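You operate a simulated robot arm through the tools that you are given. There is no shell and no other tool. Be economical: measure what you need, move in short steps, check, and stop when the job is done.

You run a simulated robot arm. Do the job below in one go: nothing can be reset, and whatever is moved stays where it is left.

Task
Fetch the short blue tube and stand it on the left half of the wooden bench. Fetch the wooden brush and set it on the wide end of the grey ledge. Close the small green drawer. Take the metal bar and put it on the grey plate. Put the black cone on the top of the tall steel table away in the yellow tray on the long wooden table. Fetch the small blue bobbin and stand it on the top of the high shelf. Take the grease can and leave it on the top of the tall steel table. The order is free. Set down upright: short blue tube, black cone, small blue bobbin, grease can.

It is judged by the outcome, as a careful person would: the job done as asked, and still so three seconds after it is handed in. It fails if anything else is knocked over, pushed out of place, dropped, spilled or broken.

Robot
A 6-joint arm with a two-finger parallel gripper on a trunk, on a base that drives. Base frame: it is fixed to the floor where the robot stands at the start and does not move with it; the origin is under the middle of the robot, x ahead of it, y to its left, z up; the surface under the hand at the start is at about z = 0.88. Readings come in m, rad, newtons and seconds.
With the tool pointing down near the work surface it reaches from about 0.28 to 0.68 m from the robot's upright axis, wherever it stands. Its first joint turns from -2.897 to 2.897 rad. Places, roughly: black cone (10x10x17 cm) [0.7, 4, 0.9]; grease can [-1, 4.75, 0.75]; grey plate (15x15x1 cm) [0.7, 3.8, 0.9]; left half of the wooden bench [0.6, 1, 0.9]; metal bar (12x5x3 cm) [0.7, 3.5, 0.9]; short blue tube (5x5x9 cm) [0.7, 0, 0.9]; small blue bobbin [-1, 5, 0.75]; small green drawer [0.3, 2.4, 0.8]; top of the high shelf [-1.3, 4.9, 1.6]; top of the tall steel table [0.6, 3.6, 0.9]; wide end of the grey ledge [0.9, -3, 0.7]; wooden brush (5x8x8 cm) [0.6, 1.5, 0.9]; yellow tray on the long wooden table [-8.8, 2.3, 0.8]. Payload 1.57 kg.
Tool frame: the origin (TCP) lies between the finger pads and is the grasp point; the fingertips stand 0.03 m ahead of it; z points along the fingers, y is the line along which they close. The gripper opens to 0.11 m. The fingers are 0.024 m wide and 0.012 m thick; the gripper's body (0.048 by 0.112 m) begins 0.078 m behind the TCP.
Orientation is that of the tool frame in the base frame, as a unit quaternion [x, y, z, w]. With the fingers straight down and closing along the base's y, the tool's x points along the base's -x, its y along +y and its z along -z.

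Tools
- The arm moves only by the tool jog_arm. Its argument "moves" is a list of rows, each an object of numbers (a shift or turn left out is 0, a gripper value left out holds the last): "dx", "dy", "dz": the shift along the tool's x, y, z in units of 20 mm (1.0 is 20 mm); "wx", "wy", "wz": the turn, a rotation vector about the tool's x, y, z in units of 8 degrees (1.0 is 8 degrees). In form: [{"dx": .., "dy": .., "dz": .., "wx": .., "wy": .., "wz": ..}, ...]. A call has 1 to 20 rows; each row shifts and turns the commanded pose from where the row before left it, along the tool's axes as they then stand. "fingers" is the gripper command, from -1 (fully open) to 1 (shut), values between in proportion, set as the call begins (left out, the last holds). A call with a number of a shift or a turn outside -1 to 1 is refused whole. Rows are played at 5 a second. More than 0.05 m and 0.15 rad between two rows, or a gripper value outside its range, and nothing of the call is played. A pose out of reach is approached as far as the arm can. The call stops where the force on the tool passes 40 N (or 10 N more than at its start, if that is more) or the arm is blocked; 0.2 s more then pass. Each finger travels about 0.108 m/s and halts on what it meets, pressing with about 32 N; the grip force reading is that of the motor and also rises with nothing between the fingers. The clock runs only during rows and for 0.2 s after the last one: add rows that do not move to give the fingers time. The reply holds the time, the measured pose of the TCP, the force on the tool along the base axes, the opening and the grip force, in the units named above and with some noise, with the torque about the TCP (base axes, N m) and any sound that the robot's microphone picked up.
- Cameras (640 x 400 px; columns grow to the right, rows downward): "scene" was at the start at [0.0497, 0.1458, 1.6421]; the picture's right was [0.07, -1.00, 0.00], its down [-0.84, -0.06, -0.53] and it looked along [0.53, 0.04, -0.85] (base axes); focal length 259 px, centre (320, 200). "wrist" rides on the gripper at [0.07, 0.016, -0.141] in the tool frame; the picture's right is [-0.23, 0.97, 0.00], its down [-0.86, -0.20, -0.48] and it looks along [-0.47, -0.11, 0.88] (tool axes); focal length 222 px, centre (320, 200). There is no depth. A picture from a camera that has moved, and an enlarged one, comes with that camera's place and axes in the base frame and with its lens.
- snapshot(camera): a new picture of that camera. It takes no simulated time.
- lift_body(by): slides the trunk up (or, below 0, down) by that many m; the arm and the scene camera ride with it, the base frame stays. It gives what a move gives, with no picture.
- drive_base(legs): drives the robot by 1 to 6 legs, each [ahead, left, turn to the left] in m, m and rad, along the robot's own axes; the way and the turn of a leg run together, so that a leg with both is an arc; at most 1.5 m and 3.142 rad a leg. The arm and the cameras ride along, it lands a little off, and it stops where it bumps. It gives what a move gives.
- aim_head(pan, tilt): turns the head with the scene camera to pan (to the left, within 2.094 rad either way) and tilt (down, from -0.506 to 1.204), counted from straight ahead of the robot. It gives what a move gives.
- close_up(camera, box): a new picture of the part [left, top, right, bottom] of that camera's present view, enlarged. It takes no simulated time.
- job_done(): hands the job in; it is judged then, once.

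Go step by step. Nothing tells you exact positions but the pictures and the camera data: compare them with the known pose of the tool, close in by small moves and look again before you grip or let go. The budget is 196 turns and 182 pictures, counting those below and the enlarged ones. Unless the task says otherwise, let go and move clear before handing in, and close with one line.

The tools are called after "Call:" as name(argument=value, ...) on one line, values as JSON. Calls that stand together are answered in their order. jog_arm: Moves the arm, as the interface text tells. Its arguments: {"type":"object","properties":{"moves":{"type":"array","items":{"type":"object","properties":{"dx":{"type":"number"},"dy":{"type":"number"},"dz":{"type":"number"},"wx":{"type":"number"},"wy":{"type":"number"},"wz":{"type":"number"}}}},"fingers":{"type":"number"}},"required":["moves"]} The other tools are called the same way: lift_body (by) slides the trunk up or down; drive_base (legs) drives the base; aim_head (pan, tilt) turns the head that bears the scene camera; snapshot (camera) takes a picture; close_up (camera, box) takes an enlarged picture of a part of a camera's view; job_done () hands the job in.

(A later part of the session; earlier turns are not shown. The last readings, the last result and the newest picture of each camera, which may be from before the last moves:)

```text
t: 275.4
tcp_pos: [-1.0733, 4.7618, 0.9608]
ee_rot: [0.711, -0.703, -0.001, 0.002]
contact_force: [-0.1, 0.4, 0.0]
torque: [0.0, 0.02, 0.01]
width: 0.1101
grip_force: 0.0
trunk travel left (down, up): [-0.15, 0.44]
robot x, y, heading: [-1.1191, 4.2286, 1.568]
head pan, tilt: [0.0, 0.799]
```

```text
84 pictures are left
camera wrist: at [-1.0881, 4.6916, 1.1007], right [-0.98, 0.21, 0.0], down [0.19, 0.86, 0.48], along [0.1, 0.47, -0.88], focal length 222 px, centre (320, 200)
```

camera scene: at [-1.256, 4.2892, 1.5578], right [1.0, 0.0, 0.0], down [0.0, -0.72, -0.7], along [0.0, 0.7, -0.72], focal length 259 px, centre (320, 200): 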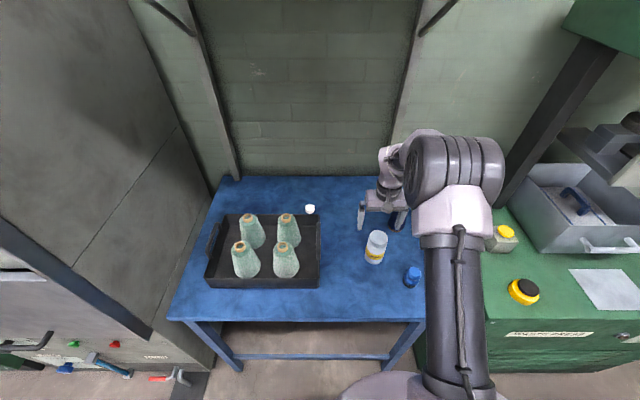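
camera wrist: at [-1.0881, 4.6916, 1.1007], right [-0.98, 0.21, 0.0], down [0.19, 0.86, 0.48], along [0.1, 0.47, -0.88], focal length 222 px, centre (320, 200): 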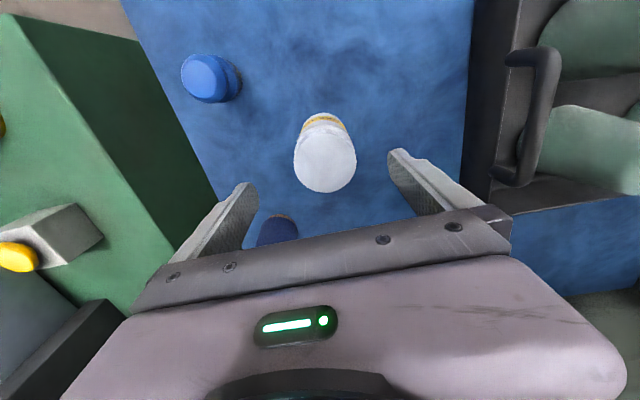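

Well centred. Descend and grip.

Call:
jog_arm(moves=[{"dz": 1, "dy": 0.15}, {"dz": 1}, {"dz": 1}, {"dz": 1}, {"dz": 1}, {"dz": 0.7}])

Call:
snapshot(camera="wrist")

Call:
jog_arm(moves=[{}, {}, {}, {}], fingers=1)

Call:
jog_arm(moves=[{"dz": -0.5}, {"dz": -1}, {"dz": -1}, {"dz": -1}, {"dz": -1}, {"dz": -1}, {"dz": -1}, {"dz": -1}])

Call:
snapshot(camera="wrist")

```text
t: 276.8
tcp_pos: [-1.0758, 4.764, 0.8453]
ee_rot: [0.711, -0.703, 0.0, 0.001]
contact_force: [-0.8, -0.1, -0.3]
torque: [0.01, -0.03, 0.01]
width: 0.11
grip_force: 0.0
trunk travel left (down, up): [-0.15, 0.44]
robot x, y, heading: [-1.1147, 4.2227, 1.578]
head pan, tilt: [0.0, 0.799]
```

```text
83 pictures are left
camera wrist: at [-1.0914, 4.6927, 0.9864], right [-0.98, 0.21, 0.0], down [0.19, 0.86, 0.48], along [0.1, 0.47, -0.88], focal length 222 px, centre (320, 200)
```

wrist: 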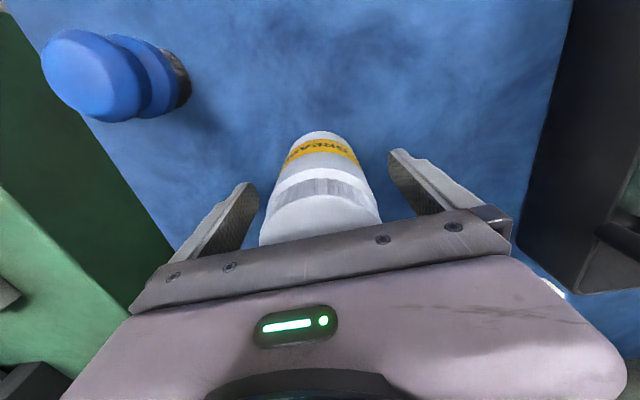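

```text
t: 277.8
tcp_pos: [-1.0757, 4.7629, 0.8456]
ee_rot: [0.712, -0.702, -0.001, 0.001]
contact_force: [-0.3, 0.6, -0.7]
torque: [0.05, -0.05, 0.04]
width: 0.0596
grip_force: 31.7
trunk travel left (down, up): [-0.15, 0.44]
robot x, y, heading: [-1.1117, 4.2288, 1.574]
head pan, tilt: [0.0, 0.799]
```

```text
t: 279.6
tcp_pos: [-1.0789, 4.7648, 0.9967]
ee_rot: [0.712, -0.703, 0.0, 0.0]
contact_force: [0.5, 1.4, -4.6]
torque: [0.03, -0.01, 0.0]
width: 0.0597
grip_force: 32.0
trunk travel left (down, up): [-0.15, 0.44]
robot x, y, heading: [-1.1204, 4.2261, 1.574]
head pan, tilt: [0.0, 0.799]
```

```text
82 pictures are left
camera wrist: at [-1.0941, 4.6941, 1.1378], right [-0.98, 0.21, 0.0], down [0.19, 0.86, 0.48], along [0.1, 0.47, -0.88], focal length 222 px, centre (320, 200)
```

wrist: 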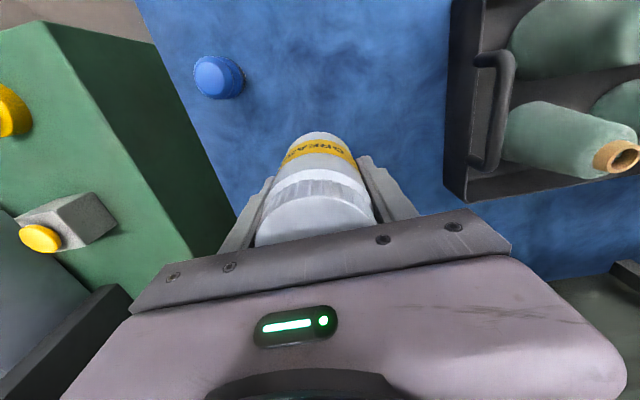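

Can held firmly. I back off, raise the trunk, turn to the steel table and go to the bar's old free spot.

Call:
drive_base(legs=[[-0.6, 0, 0]])

Call:
lift_body(by=0.18)

Call:
drive_base(legs=[[0, 0, -1.575], [0.7, 0, 0]])

Call:
aim_head(pan=0.0, tilt=0.7)

Call:
snapshot(camera="scene")

```text
t: 282.9
tcp_pos: [-1.0791, 4.1753, 0.9981]
ee_rot: [0.713, -0.701, -0.001, 0.0]
contact_force: [0.1, -0.9, -3.5]
torque: [0.03, 0.01, -0.01]
width: 0.0596
grip_force: 32.4
trunk travel left (down, up): [-0.15, 0.44]
robot x, y, heading: [-1.115, 3.6392, 1.574]
head pan, tilt: [0.0, 0.799]
```

```text
t: 284.9
tcp_pos: [-1.0777, 4.1758, 1.1762]
ee_rot: [0.713, -0.701, -0.001, 0.0]
contact_force: [0.0, -0.7, -4.8]
torque: [0.0, -0.02, -0.01]
width: 0.0599
grip_force: 31.8
trunk travel left (down, up): [-0.33, 0.26]
robot x, y, heading: [-1.1126, 3.634, 1.578]
head pan, tilt: [0.0, 0.799]
```

```text
t: 292.5
tcp_pos: [0.1175, 3.6119, 1.1755]
ee_rot: [-0.01, 1.0, 0.001, 0.0]
contact_force: [-0.3, 0.0, -4.4]
torque: [-0.03, 0.0, 0.03]
width: 0.0594
grip_force: 32.1
trunk travel left (down, up): [-0.33, 0.26]
robot x, y, heading: [-0.4209, 3.6418, 0.013]
head pan, tilt: [0.0, 0.799]
```

```text
t: 293.2
tcp_pos: [0.1171, 3.6122, 1.1771]
ee_rot: [-0.009, 1.0, 0.002, 0.0]
contact_force: [0.6, -0.4, -4.2]
torque: [-0.03, -0.03, 0.02]
width: 0.0598
grip_force: 31.8
trunk travel left (down, up): [-0.33, 0.26]
robot x, y, heading: [-0.4236, 3.645, 0.011]
head pan, tilt: [0.0, 0.7]
```

```text
81 pictures are left
camera scene: at [-0.3563, 3.7877, 1.746], right [0.01, -1.0, 0.0], down [-0.64, -0.01, -0.76], along [0.76, 0.01, -0.64], focal length 259 px, centre (320, 200)
```

scene: 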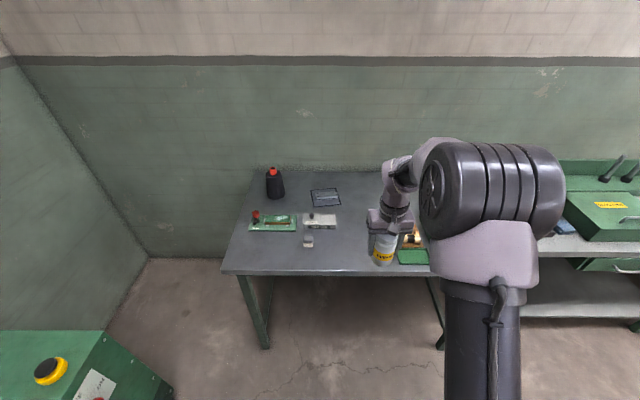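

I drive up with the can, keeping it high, toward (0.65, 3.57).

Call:
drive_base(legs=[[0.45, -0.045, -0.011]])

Call:
jog_arm(moves=[{"dx": -1}, {"dx": -1}, {"dx": -1}, {"dx": -1}])

Call:
snapshot(camera="wrist")

Call:
snapshot(camera="scene")

```text
t: 296.0
tcp_pos: [0.5731, 3.5593, 1.177]
ee_rot: [-0.003, 1.0, 0.001, 0.0]
contact_force: [0.4, -0.1, -4.6]
torque: [0.0, 0.04, 0.03]
width: 0.0597
grip_force: 31.5
trunk travel left (down, up): [-0.33, 0.26]
robot x, y, heading: [0.0344, 3.6, -0.003]
head pan, tilt: [0.0, 0.7]
```

```text
t: 297.0
tcp_pos: [0.6513, 3.5584, 1.1757]
ee_rot: [-0.003, 1.0, 0.001, -0.001]
contact_force: [0.1, 0.1, -4.0]
torque: [0.03, -0.02, -0.01]
width: 0.0596
grip_force: 31.7
trunk travel left (down, up): [-0.33, 0.26]
robot x, y, heading: [0.0357, 3.6016, -0.011]
head pan, tilt: [0.0, 0.7]
```

```text
80 pictures are left
camera wrist: at [0.5823, 3.5739, 1.3162], right [0.22, 0.97, 0.0], down [0.86, -0.2, 0.48], along [0.47, -0.11, -0.88], focal length 222 px, centre (320, 200)
```

wrist: 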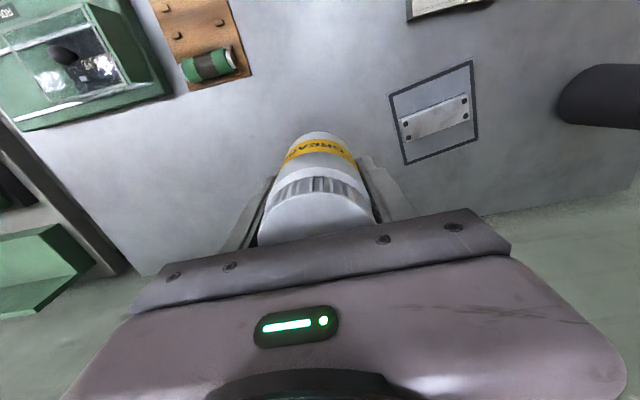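

```text
79 pictures are left
camera scene: at [0.1021, 3.7419, 1.7459], right [-0.01, -1.0, 0.0], down [-0.64, 0.0, -0.76], along [0.76, 0.0, -0.64], focal length 259 px, centre (320, 200)
```

scene: 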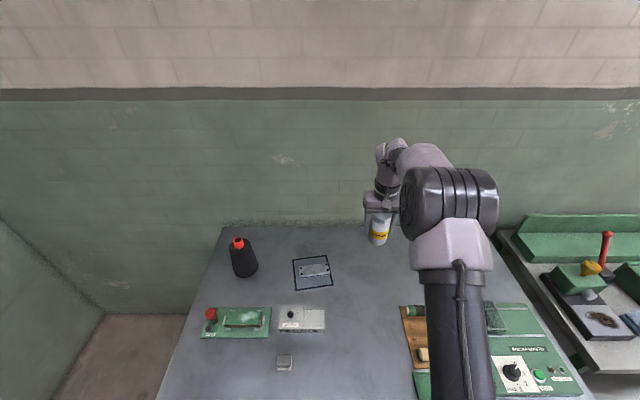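

Landing spot is clear. I lower, then creep to contact.

Call:
jog_arm(moves=[{"dz": 1}, {"dz": 1}, {"dz": 1}, {"dz": 1}, {"dz": 1}, {"dz": 1}, {"dz": 1}, {"dz": 1}, {"dz": 0.5}])

Call:
jog_arm(moves=[{"dz": 0.3}, {"dz": 0.3}, {"dz": 0.3}, {"dz": 0.3}, {"dz": 0.3}, {"dz": 0.3}, {"dz": 0.3}, {"dz": 0.3}])

Call:
snapshot(camera="scene")

```text
t: 299.0
tcp_pos: [0.6514, 3.5612, 1.005]
ee_rot: [-0.003, 1.0, 0.0, 0.0]
contact_force: [0.0, -0.7, -4.9]
torque: [0.02, -0.01, 0.02]
width: 0.0596
grip_force: 31.5
trunk travel left (down, up): [-0.33, 0.26]
robot x, y, heading: [0.0346, 3.6002, -0.005]
head pan, tilt: [0.0, 0.7]
```

```text
t: 300.8
tcp_pos: [0.6519, 3.5588, 0.96]
ee_rot: [-0.001, 1.0, 0.001, 0.0]
contact_force: [0.3, -0.4, -3.4]
torque: [0.01, -0.01, 0.0]
width: 0.0596
grip_force: 32.6
trunk travel left (down, up): [-0.33, 0.26]
robot x, y, heading: [0.0355, 3.6042, -0.002]
head pan, tilt: [0.0, 0.7]
```

```text
78 pictures are left
camera scene: at [0.1012, 3.742, 1.746], right [-0.01, -1.0, 0.0], down [-0.64, 0.0, -0.76], along [0.76, 0.0, -0.64], focal length 259 px, centre (320, 200)
```

scene: 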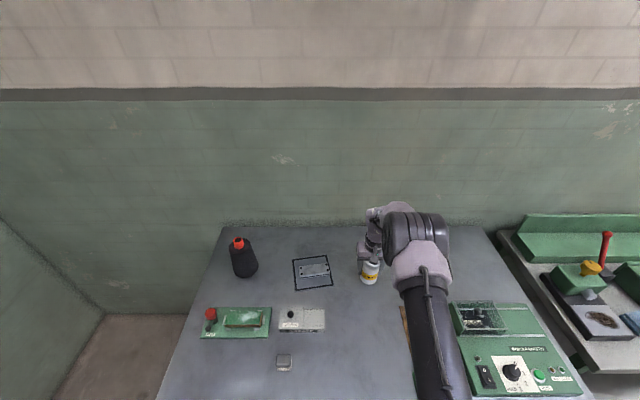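

Call:
jog_arm(moves=[{"dz": 0.25}, {"dz": 0.25}, {"dz": 0.25}, {"dz": 0.25}, {"dz": 0.25}, {"dz": 0.25}])

```text
t: 302.2
tcp_pos: [0.65, 3.5595, 0.9322]
ee_rot: [-0.002, 1.0, 0.001, 0.002]
contact_force: [-0.7, 0.9, 15.5]
torque: [0.03, 0.63, 0.06]
width: 0.0595
grip_force: 32.3
trunk travel left (down, up): [-0.33, 0.26]
robot x, y, heading: [0.0346, 3.5997, -0.004]
head pan, tilt: [0.0, 0.7]
```

Contact. Release and rise.

Call:
jog_arm(moves=[{}, {}, {}, {}], fingers=-1)

Call:
jog_arm(moves=[{"dz": -1}, {"dz": -1}, {"dz": -1}, {"dz": -1}, {"dz": -1}, {"dz": -1}, {"dz": -1}, {"dz": -1}, {"dz": -1}, {"dz": -1}, {"dz": -1}, {"dz": -1}])

Call:
snapshot(camera="wrist")

```text
t: 303.2
tcp_pos: [0.6497, 3.5599, 0.9294]
ee_rot: [-0.003, 1.0, 0.001, 0.0]
contact_force: [0.5, -0.7, 0.0]
torque: [0.0, -0.03, -0.01]
width: 0.1102
grip_force: 0.1
trunk travel left (down, up): [-0.33, 0.26]
robot x, y, heading: [0.0353, 3.6044, -0.004]
head pan, tilt: [0.0, 0.7]
```

```text
t: 305.8
tcp_pos: [0.6482, 3.5596, 1.1692]
ee_rot: [-0.002, 1.0, 0.001, -0.001]
contact_force: [0.0, -0.3, 0.0]
torque: [-0.03, -0.03, -0.03]
width: 0.1103
grip_force: 0.0
trunk travel left (down, up): [-0.33, 0.26]
robot x, y, heading: [0.0376, 3.602, -0.003]
head pan, tilt: [0.0, 0.7]
```

```text
77 pictures are left
camera wrist: at [0.5791, 3.5755, 1.3096], right [0.22, 0.97, 0.0], down [0.86, -0.2, 0.48], along [0.47, -0.11, -0.88], focal length 222 px, centre (320, 200)
```

wrist: 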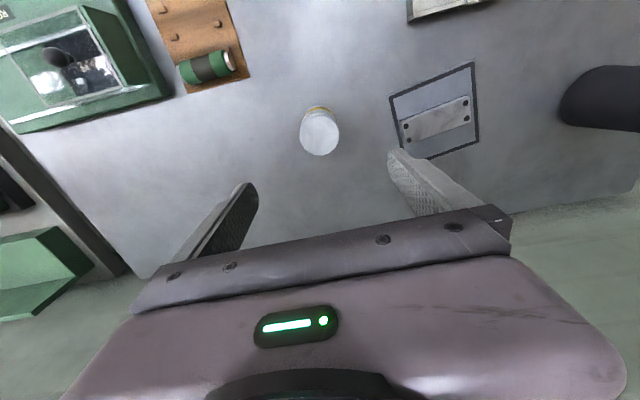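

Can stands well. Now the bobbin at about (-0.985, 4.87): I drive back to the blue table.

Call:
drive_base(legs=[[-1.05, 0, 0]])

Call:
jog_arm(moves=[{"dx": 1}, {"dx": 1}, {"dx": 1}, {"dx": 1}, {"dx": 1}, {"dx": 1}, {"dx": 1}])

Call:
lift_body(by=-0.15)

Call:
drive_base(legs=[[0, 0, 1.575], [0.55, 0, 0]])

Call:
snapshot(camera="wrist")

Call:
snapshot(camera="scene")

```text
t: 311.2
tcp_pos: [-0.401, 3.5648, 1.1687]
ee_rot: [0.006, 1.0, 0.001, 0.0]
contact_force: [1.3, 0.5, -0.3]
torque: [-0.01, -0.01, -0.03]
width: 0.1099
grip_force: 0.1
trunk travel left (down, up): [-0.33, 0.26]
robot x, y, heading: [-1.0149, 3.6127, -0.026]
head pan, tilt: [0.0, 0.7]
```

```text
t: 312.8
tcp_pos: [-0.5396, 3.5653, 1.1695]
ee_rot: [0.006, 1.0, 0.001, 0.001]
contact_force: [0.2, -0.2, -0.1]
torque: [0.0, 0.01, 0.01]
width: 0.1101
grip_force: 0.0
trunk travel left (down, up): [-0.33, 0.26]
robot x, y, heading: [-1.014, 3.616, -0.015]
head pan, tilt: [0.0, 0.7]
```

```text
t: 314.5
tcp_pos: [-0.5383, 3.566, 1.0191]
ee_rot: [0.004, 1.0, 0.001, 0.001]
contact_force: [0.2, -0.6, -0.1]
torque: [-0.04, -0.01, 0.03]
width: 0.1099
grip_force: 0.1
trunk travel left (down, up): [-0.18, 0.41]
robot x, y, heading: [-1.0152, 3.6137, -0.017]
head pan, tilt: [0.0, 0.7]
```

```text
t: 321.4
tcp_pos: [-0.9794, 4.6149, 1.0189]
ee_rot: [0.713, -0.701, -0.001, 0.001]
contact_force: [-0.9, 0.3, -0.5]
torque: [-0.02, -0.01, -0.03]
width: 0.11
grip_force: 0.0
trunk travel left (down, up): [-0.18, 0.41]
robot x, y, heading: [-1.0156, 4.1368, 1.573]
head pan, tilt: [0.0, 0.7]
```

```text
76 pictures are left
camera wrist: at [-0.9941, 4.5453, 1.1595], right [-0.98, 0.21, 0.0], down [0.19, 0.86, 0.48], along [0.1, 0.47, -0.88], focal length 222 px, centre (320, 200)
```

wrist: 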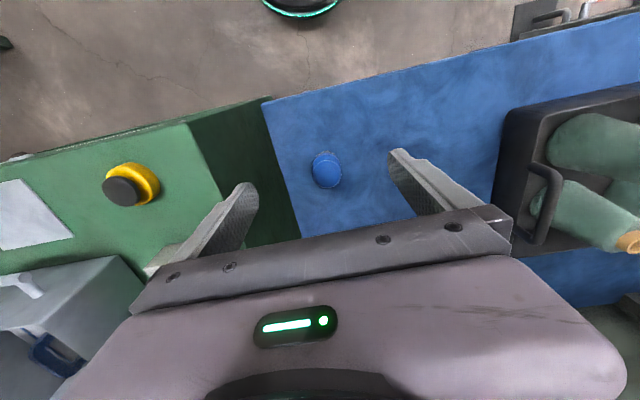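

```text
75 pictures are left
camera scene: at [-1.1557, 4.2052, 1.596], right [1.0, 0.01, 0.0], down [0.0, -0.64, -0.76], along [0.0, 0.76, -0.64], focal length 259 px, centre (320, 200)
```

scene: 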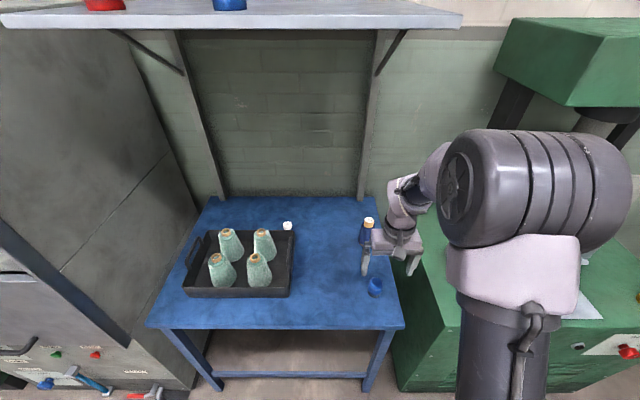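

Bobbin at about (-0.97, 4.895), top z ≈ 0.92; shelf top ≈ 1.56. I move above it.

Call:
drive_base(legs=[[0.12, 0, 0]])

Call:
jog_arm(moves=[{"dx": -1}, {"dx": -1}, {"dx": -1}, {"dx": -1}, {"dx": -1}, {"dx": -1}])

Call:
snapshot(camera="wrist")

Call:
snapshot(camera="scene")

```text
t: 322.7
tcp_pos: [-0.9798, 4.7396, 1.0191]
ee_rot: [0.712, -0.702, -0.001, 0.001]
contact_force: [-0.4, 0.0, -0.3]
torque: [-0.02, -0.02, 0.01]
width: 0.1102
grip_force: 0.1
trunk travel left (down, up): [-0.18, 0.41]
robot x, y, heading: [-1.0184, 4.2662, 1.576]
head pan, tilt: [0.0, 0.7]
```

```text
t: 324.1
tcp_pos: [-0.982, 4.8582, 1.0196]
ee_rot: [0.712, -0.702, 0.0, 0.0]
contact_force: [-0.1, -0.5, -0.8]
torque: [-0.04, -0.02, 0.02]
width: 0.1096
grip_force: 0.1
trunk travel left (down, up): [-0.18, 0.41]
robot x, y, heading: [-1.0147, 4.2638, 1.575]
head pan, tilt: [0.0, 0.7]
```

```text
74 pictures are left
camera wrist: at [-0.9966, 4.7876, 1.1601], right [-0.98, 0.21, 0.0], down [0.19, 0.86, 0.48], along [0.1, 0.47, -0.88], focal length 222 px, centre (320, 200)
```

wrist: 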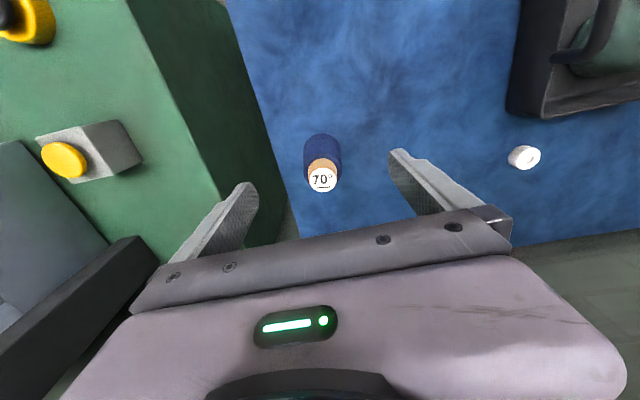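

```text
73 pictures are left
camera scene: at [-1.1563, 4.3284, 1.596], right [1.0, 0.0, 0.0], down [0.0, -0.64, -0.76], along [0.0, 0.76, -0.64], focal length 259 px, centre (320, 200)
```

scene: 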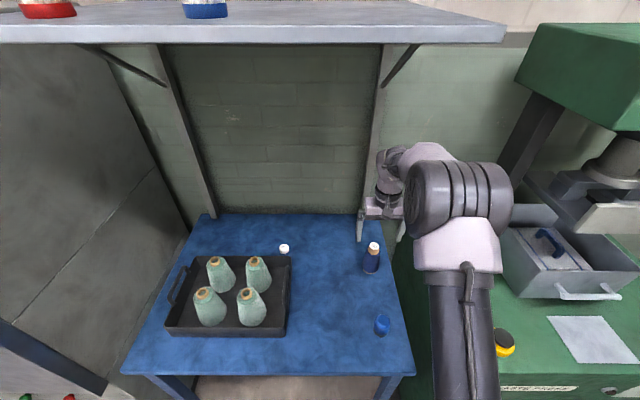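

Bobbin centre at (-0.975, 4.886). I narrow the fingers a bit, align and descend.

Call:
jog_arm(moves=[{"dx": -0.7, "dy": -0.2}, {"dx": -0.7, "dy": -0.15}, {"dz": 1}, {"dz": 1}, {"dz": 1}, {"dz": 0.5}], fingers=-0.5)

Call:
snapshot(camera="wrist")

```text
t: 325.5
tcp_pos: [-0.9744, 4.887, 0.9494]
ee_rot: [0.712, -0.702, 0.0, 0.0]
contact_force: [-0.2, 0.2, -0.6]
torque: [0.03, 0.05, -0.01]
width: 0.0821
grip_force: 0.1
trunk travel left (down, up): [-0.18, 0.41]
robot x, y, heading: [-1.0217, 4.2618, 1.578]
head pan, tilt: [0.0, 0.7]
```

```text
72 pictures are left
camera wrist: at [-0.989, 4.8162, 1.0897], right [-0.98, 0.21, 0.0], down [0.19, 0.86, 0.48], along [0.1, 0.47, -0.88], focal length 222 px, centre (320, 200)
```

wrist: 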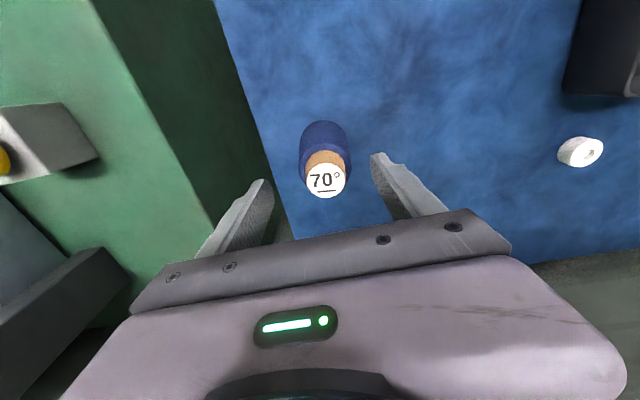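

Centred. Descend and grip.

Call:
jog_arm(moves=[{"dz": 1, "dy": 0.15}, {"dz": 1}, {"dz": 1}, {"dz": 1}, {"dz": 0.35}])

Call:
jog_arm(moves=[{}, {}, {}, {}], fingers=1)

Call:
jog_arm(moves=[{"dz": -0.5}, {"dz": -1}, {"dz": -1}, {"dz": -1}, {"dz": -1}, {"dz": -1}, {"dz": -1}, {"dz": -1}])

Call:
snapshot(camera="wrist")

```text
t: 326.7
tcp_pos: [-0.9775, 4.8877, 0.8608]
ee_rot: [0.712, -0.702, -0.001, 0.001]
contact_force: [-0.4, 0.6, 0.1]
torque: [-0.03, 0.03, 0.01]
width: 0.0826
grip_force: 0.1
trunk travel left (down, up): [-0.18, 0.41]
robot x, y, heading: [-1.0155, 4.263, 1.577]
head pan, tilt: [0.0, 0.7]
```

```text
t: 327.7
tcp_pos: [-0.9771, 4.8863, 0.862]
ee_rot: [0.713, -0.701, -0.001, 0.0]
contact_force: [0.2, -1.2, -0.6]
torque: [0.02, 0.01, 0.02]
width: 0.0559
grip_force: 31.3
trunk travel left (down, up): [-0.18, 0.41]
robot x, y, heading: [-1.0198, 4.2618, 1.576]
head pan, tilt: [0.0, 0.7]
```

```text
t: 329.5
tcp_pos: [-0.9768, 4.8872, 1.0126]
ee_rot: [0.713, -0.702, 0.0, 0.0]
contact_force: [-0.4, 0.7, -1.2]
torque: [0.0, -0.01, 0.01]
width: 0.0558
grip_force: 32.1
trunk travel left (down, up): [-0.18, 0.41]
robot x, y, heading: [-1.0153, 4.2597, 1.571]
head pan, tilt: [0.0, 0.7]
```

```text
71 pictures are left
camera wrist: at [-0.9919, 4.8164, 1.154], right [-0.98, 0.21, 0.0], down [0.19, 0.86, 0.48], along [0.1, 0.47, -0.88], focal length 222 px, centre (320, 200)
```

wrist: 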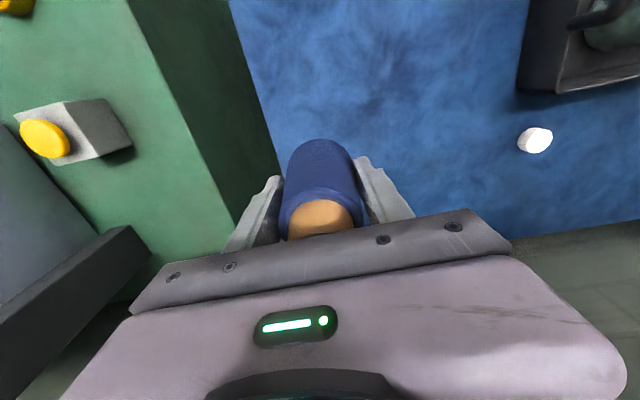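

Held. I back off, raise the trunk fully and lift the hand above shelf height.

Call:
drive_base(legs=[[-0.7, 0, 0]])

Call:
lift_body(by=0.41)

Call:
jog_arm(moves=[{"dz": -1, "dx": 0.5}, {"dz": -1, "dx": 0.5}, {"dz": -1, "dx": 0.5}, {"dz": -1, "dx": 0.5}, {"dz": -1, "dx": 0.5}, {"dz": -1, "dx": 0.5}, {"dz": -1, "dx": 0.5}, {"dz": -1, "dx": 0.5}, {"dz": -1}, {"dz": -1}, {"dz": -1}, {"dz": -1}, {"dz": -1}, {"dz": -1}])

Call:
aim_head(pan=0.3, tilt=0.5)

Call:
snapshot(camera="scene")

```text
t: 333.3
tcp_pos: [-0.9756, 4.1917, 1.0128]
ee_rot: [0.715, -0.699, -0.001, 0.0]
contact_force: [-1.0, 0.1, -1.8]
torque: [0.01, 0.03, 0.01]
width: 0.0559
grip_force: 32.1
trunk travel left (down, up): [-0.18, 0.41]
robot x, y, heading: [-1.0076, 3.5664, 1.58]
head pan, tilt: [0.0, 0.7]
```

```text
refused: 0.41 is not a number from -0.4 to 0.4
```

```text
t: 336.3
tcp_pos: [-0.9713, 4.1117, 1.2936]
ee_rot: [0.715, -0.699, -0.001, 0.0]
contact_force: [0.1, -0.4, -1.1]
torque: [0.01, -0.02, 0.02]
width: 0.0562
grip_force: 31.4
trunk travel left (down, up): [-0.18, 0.41]
robot x, y, heading: [-1.0133, 3.5675, 1.583]
head pan, tilt: [0.0, 0.7]
```

```text
t: 337.1
tcp_pos: [-0.9732, 4.112, 1.2932]
ee_rot: [0.715, -0.699, 0.0, 0.0]
contact_force: [-0.6, -0.3, -1.7]
torque: [-0.02, 0.0, 0.01]
width: 0.0558
grip_force: 31.9
trunk travel left (down, up): [-0.18, 0.41]
robot x, y, heading: [-1.0112, 3.568, 1.581]
head pan, tilt: [0.3, 0.499]
```

```text
70 pictures are left
camera scene: at [-1.1776, 3.6336, 1.6137], right [0.95, 0.31, 0.0], down [0.15, -0.46, -0.88], along [-0.27, 0.84, -0.48], focal length 259 px, centre (320, 200)
```

scene: 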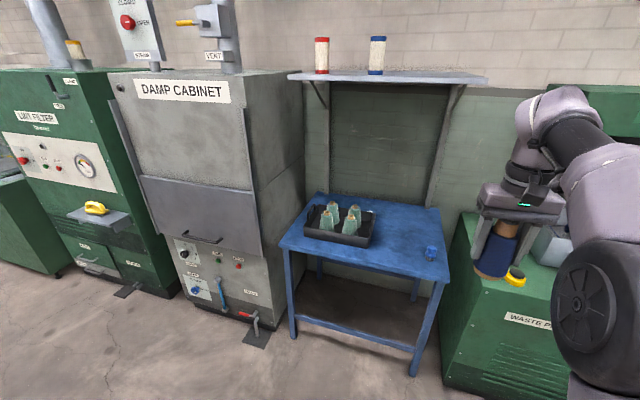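

Arm is up; now the trunk by 0.4, then look at the shelf top.

Call:
lift_body(by=0.4)

Call:
aim_head(pan=0.2, tilt=0.5)

Call:
snapshot(camera="scene")

```text
t: 340.9
tcp_pos: [-0.9735, 4.112, 1.6931]
ee_rot: [0.715, -0.699, -0.001, 0.001]
contact_force: [-0.6, 0.2, -1.2]
torque: [0.0, 0.0, 0.0]
width: 0.0558
grip_force: 32.1
trunk travel left (down, up): [-0.58, 0.01]
robot x, y, heading: [-1.0078, 3.5681, 1.583]
head pan, tilt: [0.3, 0.499]
```

```text
t: 341.6
tcp_pos: [-0.972, 4.1139, 1.6931]
ee_rot: [0.715, -0.699, 0.0, 0.001]
contact_force: [-0.7, -0.7, -2.0]
torque: [-0.02, 0.02, 0.01]
width: 0.056
grip_force: 32.0
trunk travel left (down, up): [-0.58, 0.01]
robot x, y, heading: [-1.0114, 3.5679, 1.581]
head pan, tilt: [0.201, 0.499]
```

```text
69 pictures are left
camera scene: at [-1.1689, 3.636, 2.0137], right [0.98, 0.21, 0.0], down [0.1, -0.47, -0.88], along [-0.19, 0.86, -0.48], focal length 259 px, centre (320, 200)
```

scene: 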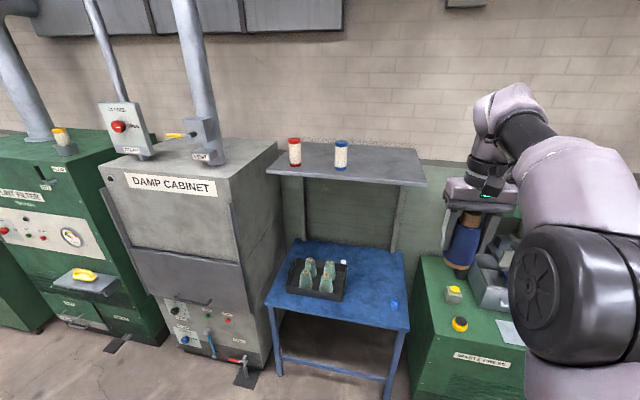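

Shelf spans x -1.64…-0.96, y 4.66…5.0, with spools at x -1.55 and -1.32. I aim for (-1.12, 4.83): lift a little more, then drive in.

Call:
jog_arm(moves=[{"dz": -1}, {"dz": -1}])

Call:
drive_base(legs=[[0.4, 0.15, -0.01]])

Call:
aim_head(pan=0.0, tilt=0.6)

Call:
snapshot(camera="scene")

Call:
snapshot(camera="wrist")

```text
t: 342.2
tcp_pos: [-0.9733, 4.1138, 1.7323]
ee_rot: [0.715, -0.699, 0.001, 0.002]
contact_force: [0.4, -0.4, -1.2]
torque: [-0.02, 0.03, 0.03]
width: 0.0558
grip_force: 31.8
trunk travel left (down, up): [-0.58, 0.01]
robot x, y, heading: [-1.0099, 3.5717, 1.581]
head pan, tilt: [0.201, 0.499]
```

```text
t: 344.9
tcp_pos: [-1.1097, 4.517, 1.7329]
ee_rot: [0.708, -0.706, 0.001, 0.001]
contact_force: [0.2, -0.1, -0.8]
torque: [-0.01, -0.01, 0.0]
width: 0.056
grip_force: 31.8
trunk travel left (down, up): [-0.58, 0.01]
robot x, y, heading: [-1.1606, 3.9712, 1.564]
head pan, tilt: [0.201, 0.499]
```

```text
t: 345.6
tcp_pos: [-1.1094, 4.5181, 1.7323]
ee_rot: [0.708, -0.706, 0.0, 0.001]
contact_force: [-0.2, 1.3, -1.7]
torque: [0.0, -0.03, 0.0]
width: 0.056
grip_force: 31.6
trunk travel left (down, up): [-0.58, 0.01]
robot x, y, heading: [-1.1573, 3.9737, 1.564]
head pan, tilt: [0.0, 0.6]
```

```text
68 pictures are left
camera scene: at [-1.2975, 4.0448, 2.0046], right [1.0, -0.01, 0.0], down [0.0, -0.57, -0.82], along [0.01, 0.82, -0.57], focal length 259 px, centre (320, 200)
```

scene: 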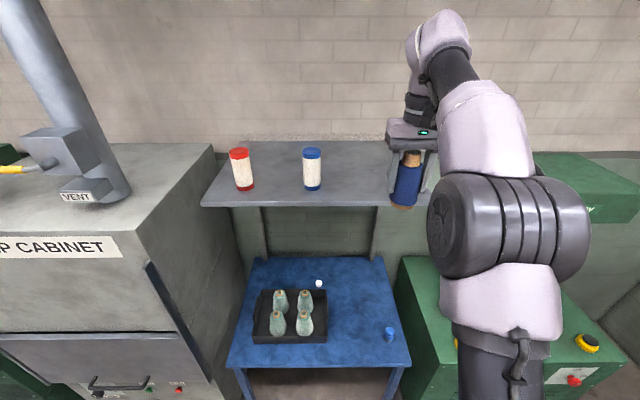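

```text
67 pictures are left
camera wrist: at [-1.1259, 4.4472, 1.873], right [-0.97, 0.23, 0.0], down [0.2, 0.86, 0.48], along [0.11, 0.47, -0.88], focal length 222 px, centre (320, 200)
```

wrist: 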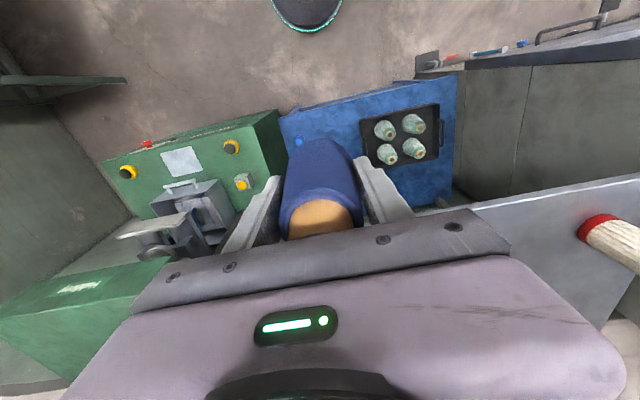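

Shelf top is at z ≈ 1.57. I drive in 0.3 m with the bobbin well above it.

Call:
drive_base(legs=[[0.29, 0, 0.006]])

Call:
snapshot(camera="scene")

Call:
snapshot(camera="wrist")

```text
t: 347.6
tcp_pos: [-1.1047, 4.8078, 1.7317]
ee_rot: [-0.706, 0.708, 0.001, 0.0]
contact_force: [0.4, 0.1, -1.2]
torque: [0.0, -0.02, -0.01]
width: 0.056
grip_force: 31.6
trunk travel left (down, up): [-0.58, 0.01]
robot x, y, heading: [-1.1525, 4.2635, 1.555]
head pan, tilt: [0.0, 0.6]
```

```text
66 pictures are left
camera scene: at [-1.2943, 4.3365, 2.0047], right [1.0, -0.01, 0.0], down [-0.01, -0.56, -0.83], along [0.01, 0.83, -0.56], focal length 259 px, centre (320, 200)
```

scene: 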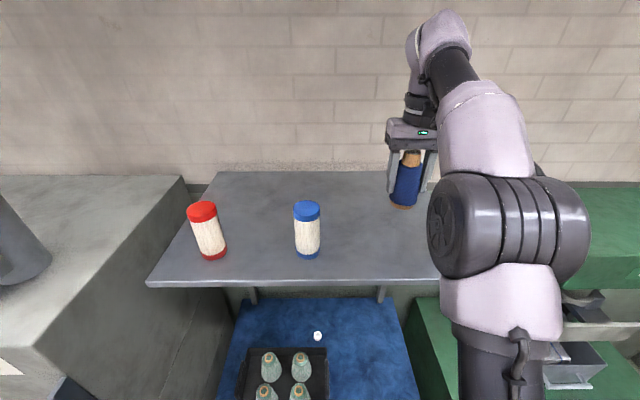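

```text
65 pictures are left
camera wrist: at [-1.1212, 4.7383, 1.8734], right [-0.97, 0.23, 0.0], down [0.2, 0.85, 0.48], along [0.11, 0.47, -0.88], focal length 222 px, centre (320, 200)
```

wrist: 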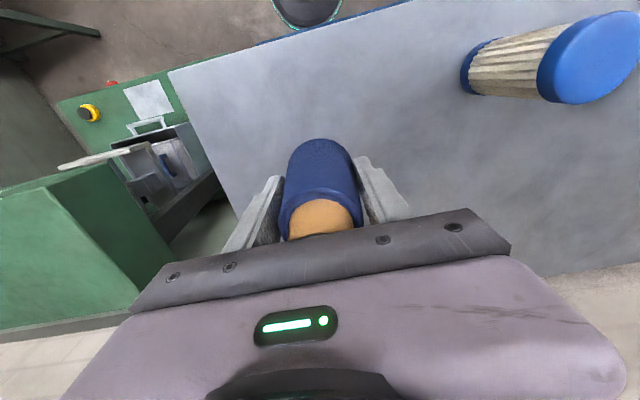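

Good position. I lower and creep to contact.

Call:
jog_arm(moves=[{"dz": 1}, {"dz": 1}, {"dz": 1}, {"dz": 0.7}, {"dz": 0.25}, {"dz": 0.25}, {"dz": 0.25}])

Call:
snapshot(camera="scene")

```text
t: 349.2
tcp_pos: [-1.1055, 4.8086, 1.6439]
ee_rot: [-0.706, 0.708, 0.0, 0.0]
contact_force: [0.1, 0.2, -2.1]
torque: [-0.04, -0.01, -0.02]
width: 0.056
grip_force: 31.5
trunk travel left (down, up): [-0.58, 0.01]
robot x, y, heading: [-1.155, 4.2657, 1.56]
head pan, tilt: [0.0, 0.6]
```

```text
64 pictures are left
camera scene: at [-1.2944, 4.3373, 2.0046], right [1.0, -0.01, 0.0], down [-0.01, -0.57, -0.82], along [0.01, 0.82, -0.57], focal length 259 px, centre (320, 200)
```

scene: 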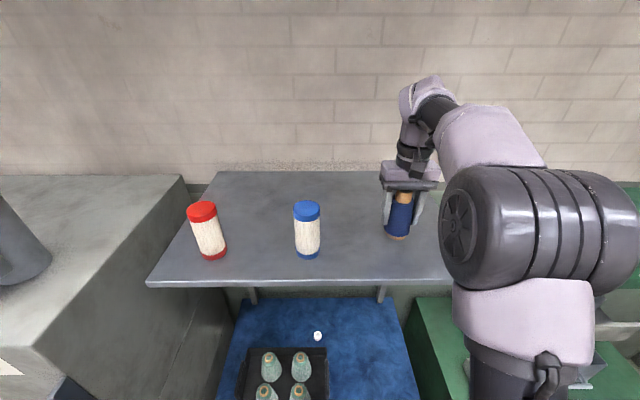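

Call:
jog_arm(moves=[{"dz": 0.25}, {"dz": 0.25}, {"dz": 0.25}, {"dz": 0.2}, {"dz": 0.2}, {"dz": 0.2}, {"dz": 0.2}])

```text
t: 350.8
tcp_pos: [-1.1048, 4.8066, 1.6149]
ee_rot: [-0.706, 0.708, 0.002, 0.001]
contact_force: [2.6, 3.3, 34.6]
torque: [0.22, -0.11, 0.05]
width: 0.0572
grip_force: 31.9
trunk travel left (down, up): [-0.58, 0.01]
robot x, y, heading: [-1.1536, 4.267, 1.558]
head pan, tilt: [0.0, 0.6]
```

Contact. I ease off slightly, open and rise.

Call:
jog_arm(moves=[{"dz": -0.15}, {}])

Call:
jog_arm(moves=[{}, {}, {}], fingers=-0.7)

Call:
jog_arm(moves=[{"dz": -1}, {"dz": -1}, {"dz": -1}, {"dz": -1}, {"dz": -1}, {"dz": -1}, {"dz": -1}])

Call:
snapshot(camera="scene")

Call:
snapshot(camera="wrist")

```text
t: 351.4
tcp_pos: [-1.1057, 4.8078, 1.616]
ee_rot: [-0.707, 0.708, -0.001, -0.002]
contact_force: [-1.0, -0.6, 6.2]
torque: [0.21, 0.0, -0.04]
width: 0.0566
grip_force: 31.4
trunk travel left (down, up): [-0.58, 0.01]
robot x, y, heading: [-1.1549, 4.2659, 1.559]
head pan, tilt: [0.0, 0.6]
```

```text
t: 352.2
tcp_pos: [-1.1055, 4.809, 1.6162]
ee_rot: [-0.707, 0.707, 0.001, 0.0]
contact_force: [0.0, -0.5, -0.1]
torque: [-0.03, 0.03, -0.01]
width: 0.0934
grip_force: 0.1
trunk travel left (down, up): [-0.58, 0.01]
robot x, y, heading: [-1.1533, 4.2682, 1.557]
head pan, tilt: [0.0, 0.6]
```

```text
t: 353.8
tcp_pos: [-1.1057, 4.8091, 1.7557]
ee_rot: [-0.706, 0.708, 0.001, 0.0]
contact_force: [-0.4, 0.4, -0.1]
torque: [-0.03, 0.02, -0.04]
width: 0.0936
grip_force: 0.0
trunk travel left (down, up): [-0.58, 0.01]
robot x, y, heading: [-1.1582, 4.2667, 1.556]
head pan, tilt: [0.0, 0.6]
```

```text
63 pictures are left
camera scene: at [-1.2942, 4.3379, 2.0046], right [1.0, -0.01, 0.0], down [-0.01, -0.57, -0.82], along [0.01, 0.82, -0.57], focal length 259 px, centre (320, 200)
```

scene: 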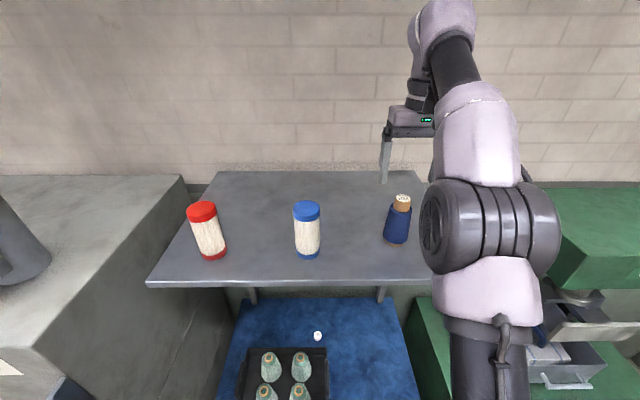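

```text
62 pictures are left
camera wrist: at [-1.1216, 4.7379, 1.8964], right [-0.97, 0.23, 0.0], down [0.2, 0.85, 0.48], along [0.11, 0.47, -0.88], focal length 222 px, centre (320, 200)
```

wrist: 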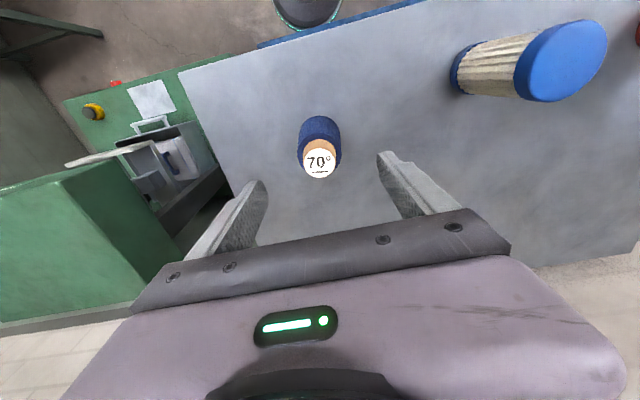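

Bobbin stands on the shelf. I retreat, lower, and go for the black cone.

Call:
jog_arm(moves=[{"dz": -1}, {"dz": -1}], fingers=-1)

Call:
drive_base(legs=[[-0.6, 0, 0]])

Call:
lift_body(by=-0.33)

Call:
drive_base(legs=[[0, 0, -1.556], [0.7, 0.25, 0]])

Call:
jog_arm(moves=[{"dz": 1}, {"dz": 1}, {"dz": 1}, {"dz": 1}, {"dz": 1}, {"dz": 1}, {"dz": 1}, {"dz": 1}, {"dz": 1}, {"dz": 1}])

Call:
snapshot(camera="scene")

```text
t: 354.4
tcp_pos: [-1.106, 4.7855, 1.7827]
ee_rot: [-0.706, 0.708, 0.002, 0.001]
contact_force: [0.4, -0.5, -0.3]
torque: [0.03, 0.06, 0.03]
width: 0.1096
grip_force: 0.0
out of reach, approached as far as the arm can: row 1, 2
trunk travel left (down, up): [-0.58, 0.01]
robot x, y, heading: [-1.1526, 4.2667, 1.558]
head pan, tilt: [0.0, 0.6]
```

```text
t: 357.8
tcp_pos: [-1.1126, 4.1823, 1.7815]
ee_rot: [-0.705, 0.709, 0.0, 0.0]
contact_force: [-0.1, -0.2, 0.4]
torque: [-0.01, -0.01, 0.01]
width: 0.1099
grip_force: 0.0
trunk travel left (down, up): [-0.58, 0.01]
robot x, y, heading: [-1.1618, 3.6634, 1.555]
head pan, tilt: [0.0, 0.6]
```

```text
t: 361.1
tcp_pos: [-1.1125, 4.182, 1.4512]
ee_rot: [-0.706, 0.709, 0.001, 0.0]
contact_force: [0.0, -0.7, 0.7]
torque: [0.0, 0.01, 0.0]
width: 0.11
grip_force: 0.0
trunk travel left (down, up): [-0.25, 0.34]
robot x, y, heading: [-1.1614, 3.6613, 1.554]
head pan, tilt: [0.0, 0.6]
```

```text
t: 369.0
tcp_pos: [0.0801, 3.8227, 1.4506]
ee_rot: [0.018, 1.0, 0.002, 0.001]
contact_force: [-0.2, -0.1, 0.6]
torque: [0.01, 0.02, -0.02]
width: 0.1101
grip_force: 0.0
trunk travel left (down, up): [-0.25, 0.34]
robot x, y, heading: [-0.4432, 3.8902, -0.045]
head pan, tilt: [0.0, 0.6]
```

```text
t: 371.2
tcp_pos: [0.0781, 3.8231, 1.2495]
ee_rot: [0.018, 1.0, 0.0, 0.0]
contact_force: [0.2, 0.6, 0.0]
torque: [0.0, -0.01, -0.02]
width: 0.1101
grip_force: 0.1
trunk travel left (down, up): [-0.25, 0.34]
robot x, y, heading: [-0.4422, 3.8872, -0.047]
head pan, tilt: [0.0, 0.6]
```

```text
61 pictures are left
camera scene: at [-0.3657, 4.0272, 1.6746], right [-0.04, -1.0, 0.0], down [-0.56, 0.03, -0.82], along [0.82, -0.04, -0.57], focal length 259 px, centre (320, 200)
```

scene: 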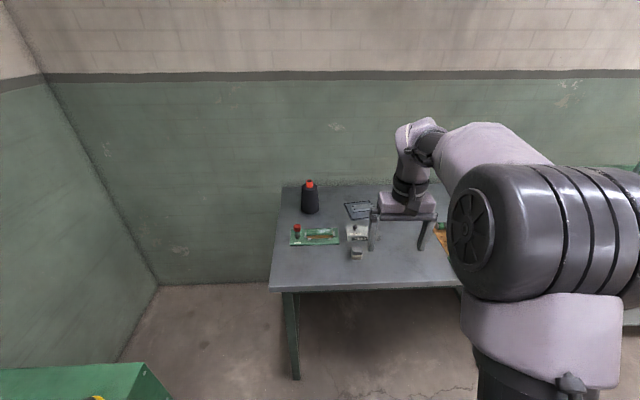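

Cone ahead. I straighten and drive up to it.

Call:
drive_base(legs=[[0.0, 0.13, 0.047], [0.46, 0, 0]])

Call:
aim_head(pan=0.0, tilt=0.8)

Call:
snapshot(camera="wrist")

Call:
snapshot(camera="scene")

```text
t: 374.8
tcp_pos: [0.545, 3.9869, 1.2502]
ee_rot: [-0.012, 1.0, 0.0, 0.002]
contact_force: [0.3, 0.1, -0.5]
torque: [-0.01, -0.02, -0.01]
width: 0.1101
grip_force: 0.1
trunk travel left (down, up): [-0.25, 0.34]
robot x, y, heading: [0.0226, 4.0219, 0.012]
head pan, tilt: [0.0, 0.6]
```

```text
t: 375.6
tcp_pos: [0.5424, 3.986, 1.2492]
ee_rot: [-0.012, 1.0, 0.001, 0.001]
contact_force: [-0.3, -0.5, 0.1]
torque: [-0.03, 0.0, 0.01]
width: 0.1098
grip_force: 0.1
trunk travel left (down, up): [-0.25, 0.34]
robot x, y, heading: [0.0195, 4.0206, 0.012]
head pan, tilt: [0.0, 0.799]
```

```text
60 pictures are left
camera wrist: at [0.474, 4.0002, 1.3904], right [0.2, 0.98, 0.0], down [0.86, -0.18, 0.48], along [0.47, -0.1, -0.88], focal length 222 px, centre (320, 200)
```

wrist: 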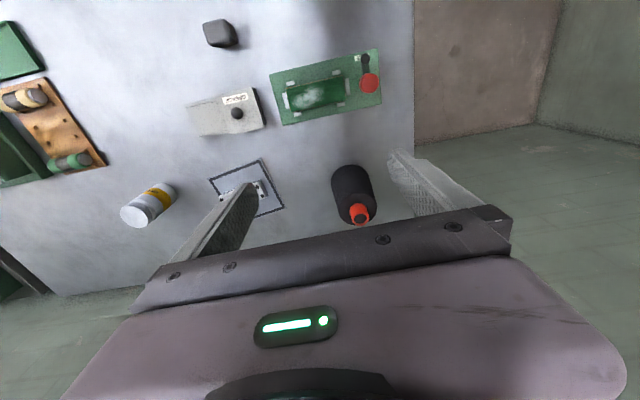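

```text
59 pictures are left
camera scene: at [0.0813, 4.1639, 1.6578], right [0.01, -1.0, 0.0], down [-0.72, -0.01, -0.7], along [0.7, 0.01, -0.72], focal length 259 px, centre (320, 200)
```

scene: 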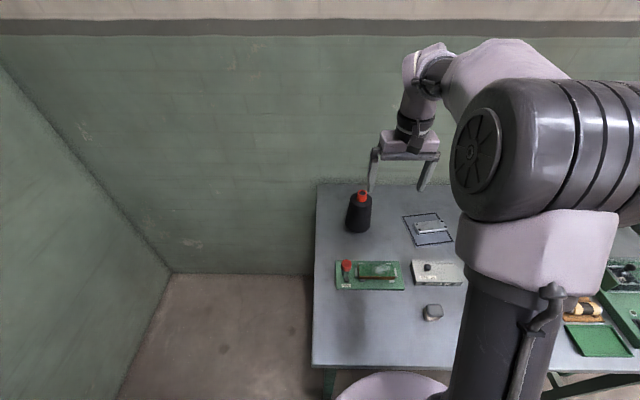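

Cone at about (0.695, 4.03), top z ≈ 1.055. I zoom to see its taper.

Call:
close_up(camera="scene", box=[320, 170, 400, 250])

```text
5.00 times, centred on (360, 210) of scene
camera zoom: at [0.0813, 4.1639, 1.6578], right [0.01, -1.0, 0.0], down [-0.72, -0.01, -0.7], along [0.7, 0.01, -0.72], focal length 1294 px, centre (120, 150)
```

zoom: 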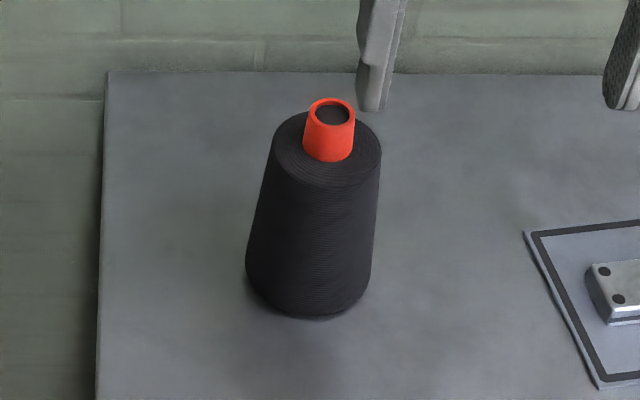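

Slight taper only; gripping at z ≈ 0.985 works. I move above the cone.

Call:
drive_base(legs=[[0.04, 0, 0]])

Call:
jog_arm(moves=[{"dx": -1, "dy": 0.4}, {"dx": -1, "dy": 0.4}, {"dx": -1, "dy": 0.4}, {"dx": -1, "dy": 0.4}, {"dx": -0.9, "dy": 0.2}, {"dz": 1}, {"dz": 1}, {"dz": 1}, {"dz": 1}, {"dz": 1}])

Call:
snapshot(camera="wrist")

Call:
snapshot(camera="scene")

```text
t: 376.4
tcp_pos: [0.5855, 3.987, 1.2498]
ee_rot: [-0.013, 1.0, 0.0, 0.0]
contact_force: [0.7, 0.2, 0.3]
torque: [-0.02, 0.05, -0.01]
width: 0.1097
grip_force: 0.2
trunk travel left (down, up): [-0.25, 0.34]
robot x, y, heading: [0.0634, 4.0214, 0.021]
head pan, tilt: [0.0, 0.799]
```

```text
t: 378.6
tcp_pos: [0.6808, 4.0264, 1.1491]
ee_rot: [-0.011, 1.0, 0.001, 0.001]
contact_force: [-0.6, 0.4, -0.5]
torque: [-0.02, 0.03, -0.03]
width: 0.11
grip_force: 0.0
trunk travel left (down, up): [-0.25, 0.34]
robot x, y, heading: [0.0634, 4.02, 0.015]
head pan, tilt: [0.0, 0.799]
```

```text
57 pictures are left
camera wrist: at [0.6104, 4.0406, 1.29], right [0.2, 0.98, 0.0], down [0.86, -0.18, 0.48], along [0.47, -0.1, -0.88], focal length 222 px, centre (320, 200)
```

wrist: 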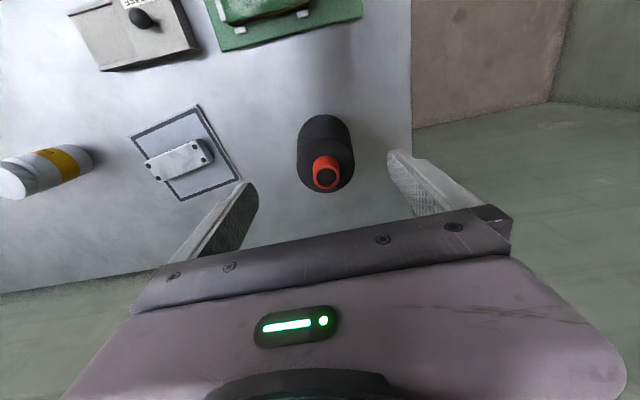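

```text
56 pictures are left
camera scene: at [0.1205, 4.1645, 1.6578], right [0.02, -1.0, 0.0], down [-0.72, -0.01, -0.7], along [0.7, 0.01, -0.72], focal length 259 px, centre (320, 200)
```

scene: 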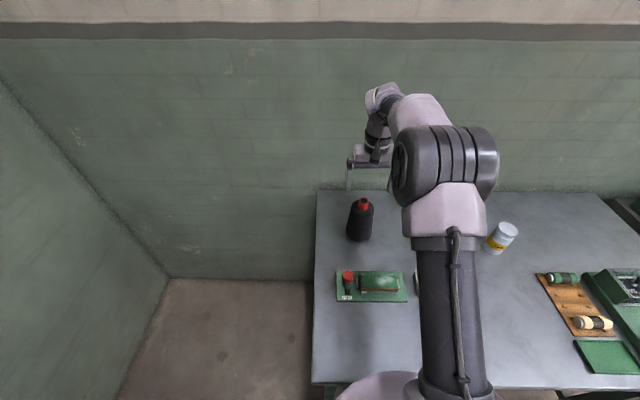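

Cone axis at (0.707, 4.028). I adjust and descend slowly.

Call:
jog_arm(moves=[{"dx": -0.65}, {"dx": -0.6, "dy": 0.05}, {"dz": 1}, {"dz": 1}, {"dz": 0.6}])

Call:
snapshot(camera="wrist")

```text
t: 379.9
tcp_pos: [0.7057, 4.0271, 1.0984]
ee_rot: [-0.013, 1.0, 0.0, 0.001]
contact_force: [-0.2, 0.0, -0.2]
torque: [0.0, -0.01, 0.01]
width: 0.1099
grip_force: 0.0
trunk travel left (down, up): [-0.25, 0.34]
robot x, y, heading: [0.0602, 4.0241, 0.017]
head pan, tilt: [0.0, 0.799]
```

```text
55 pictures are left
camera wrist: at [0.6356, 4.0408, 1.2386], right [0.2, 0.98, 0.0], down [0.86, -0.18, 0.48], along [0.47, -0.1, -0.88], focal length 222 px, centre (320, 200)
```

wrist: 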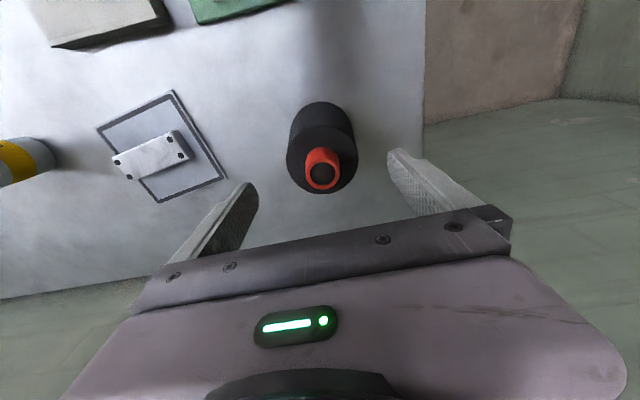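

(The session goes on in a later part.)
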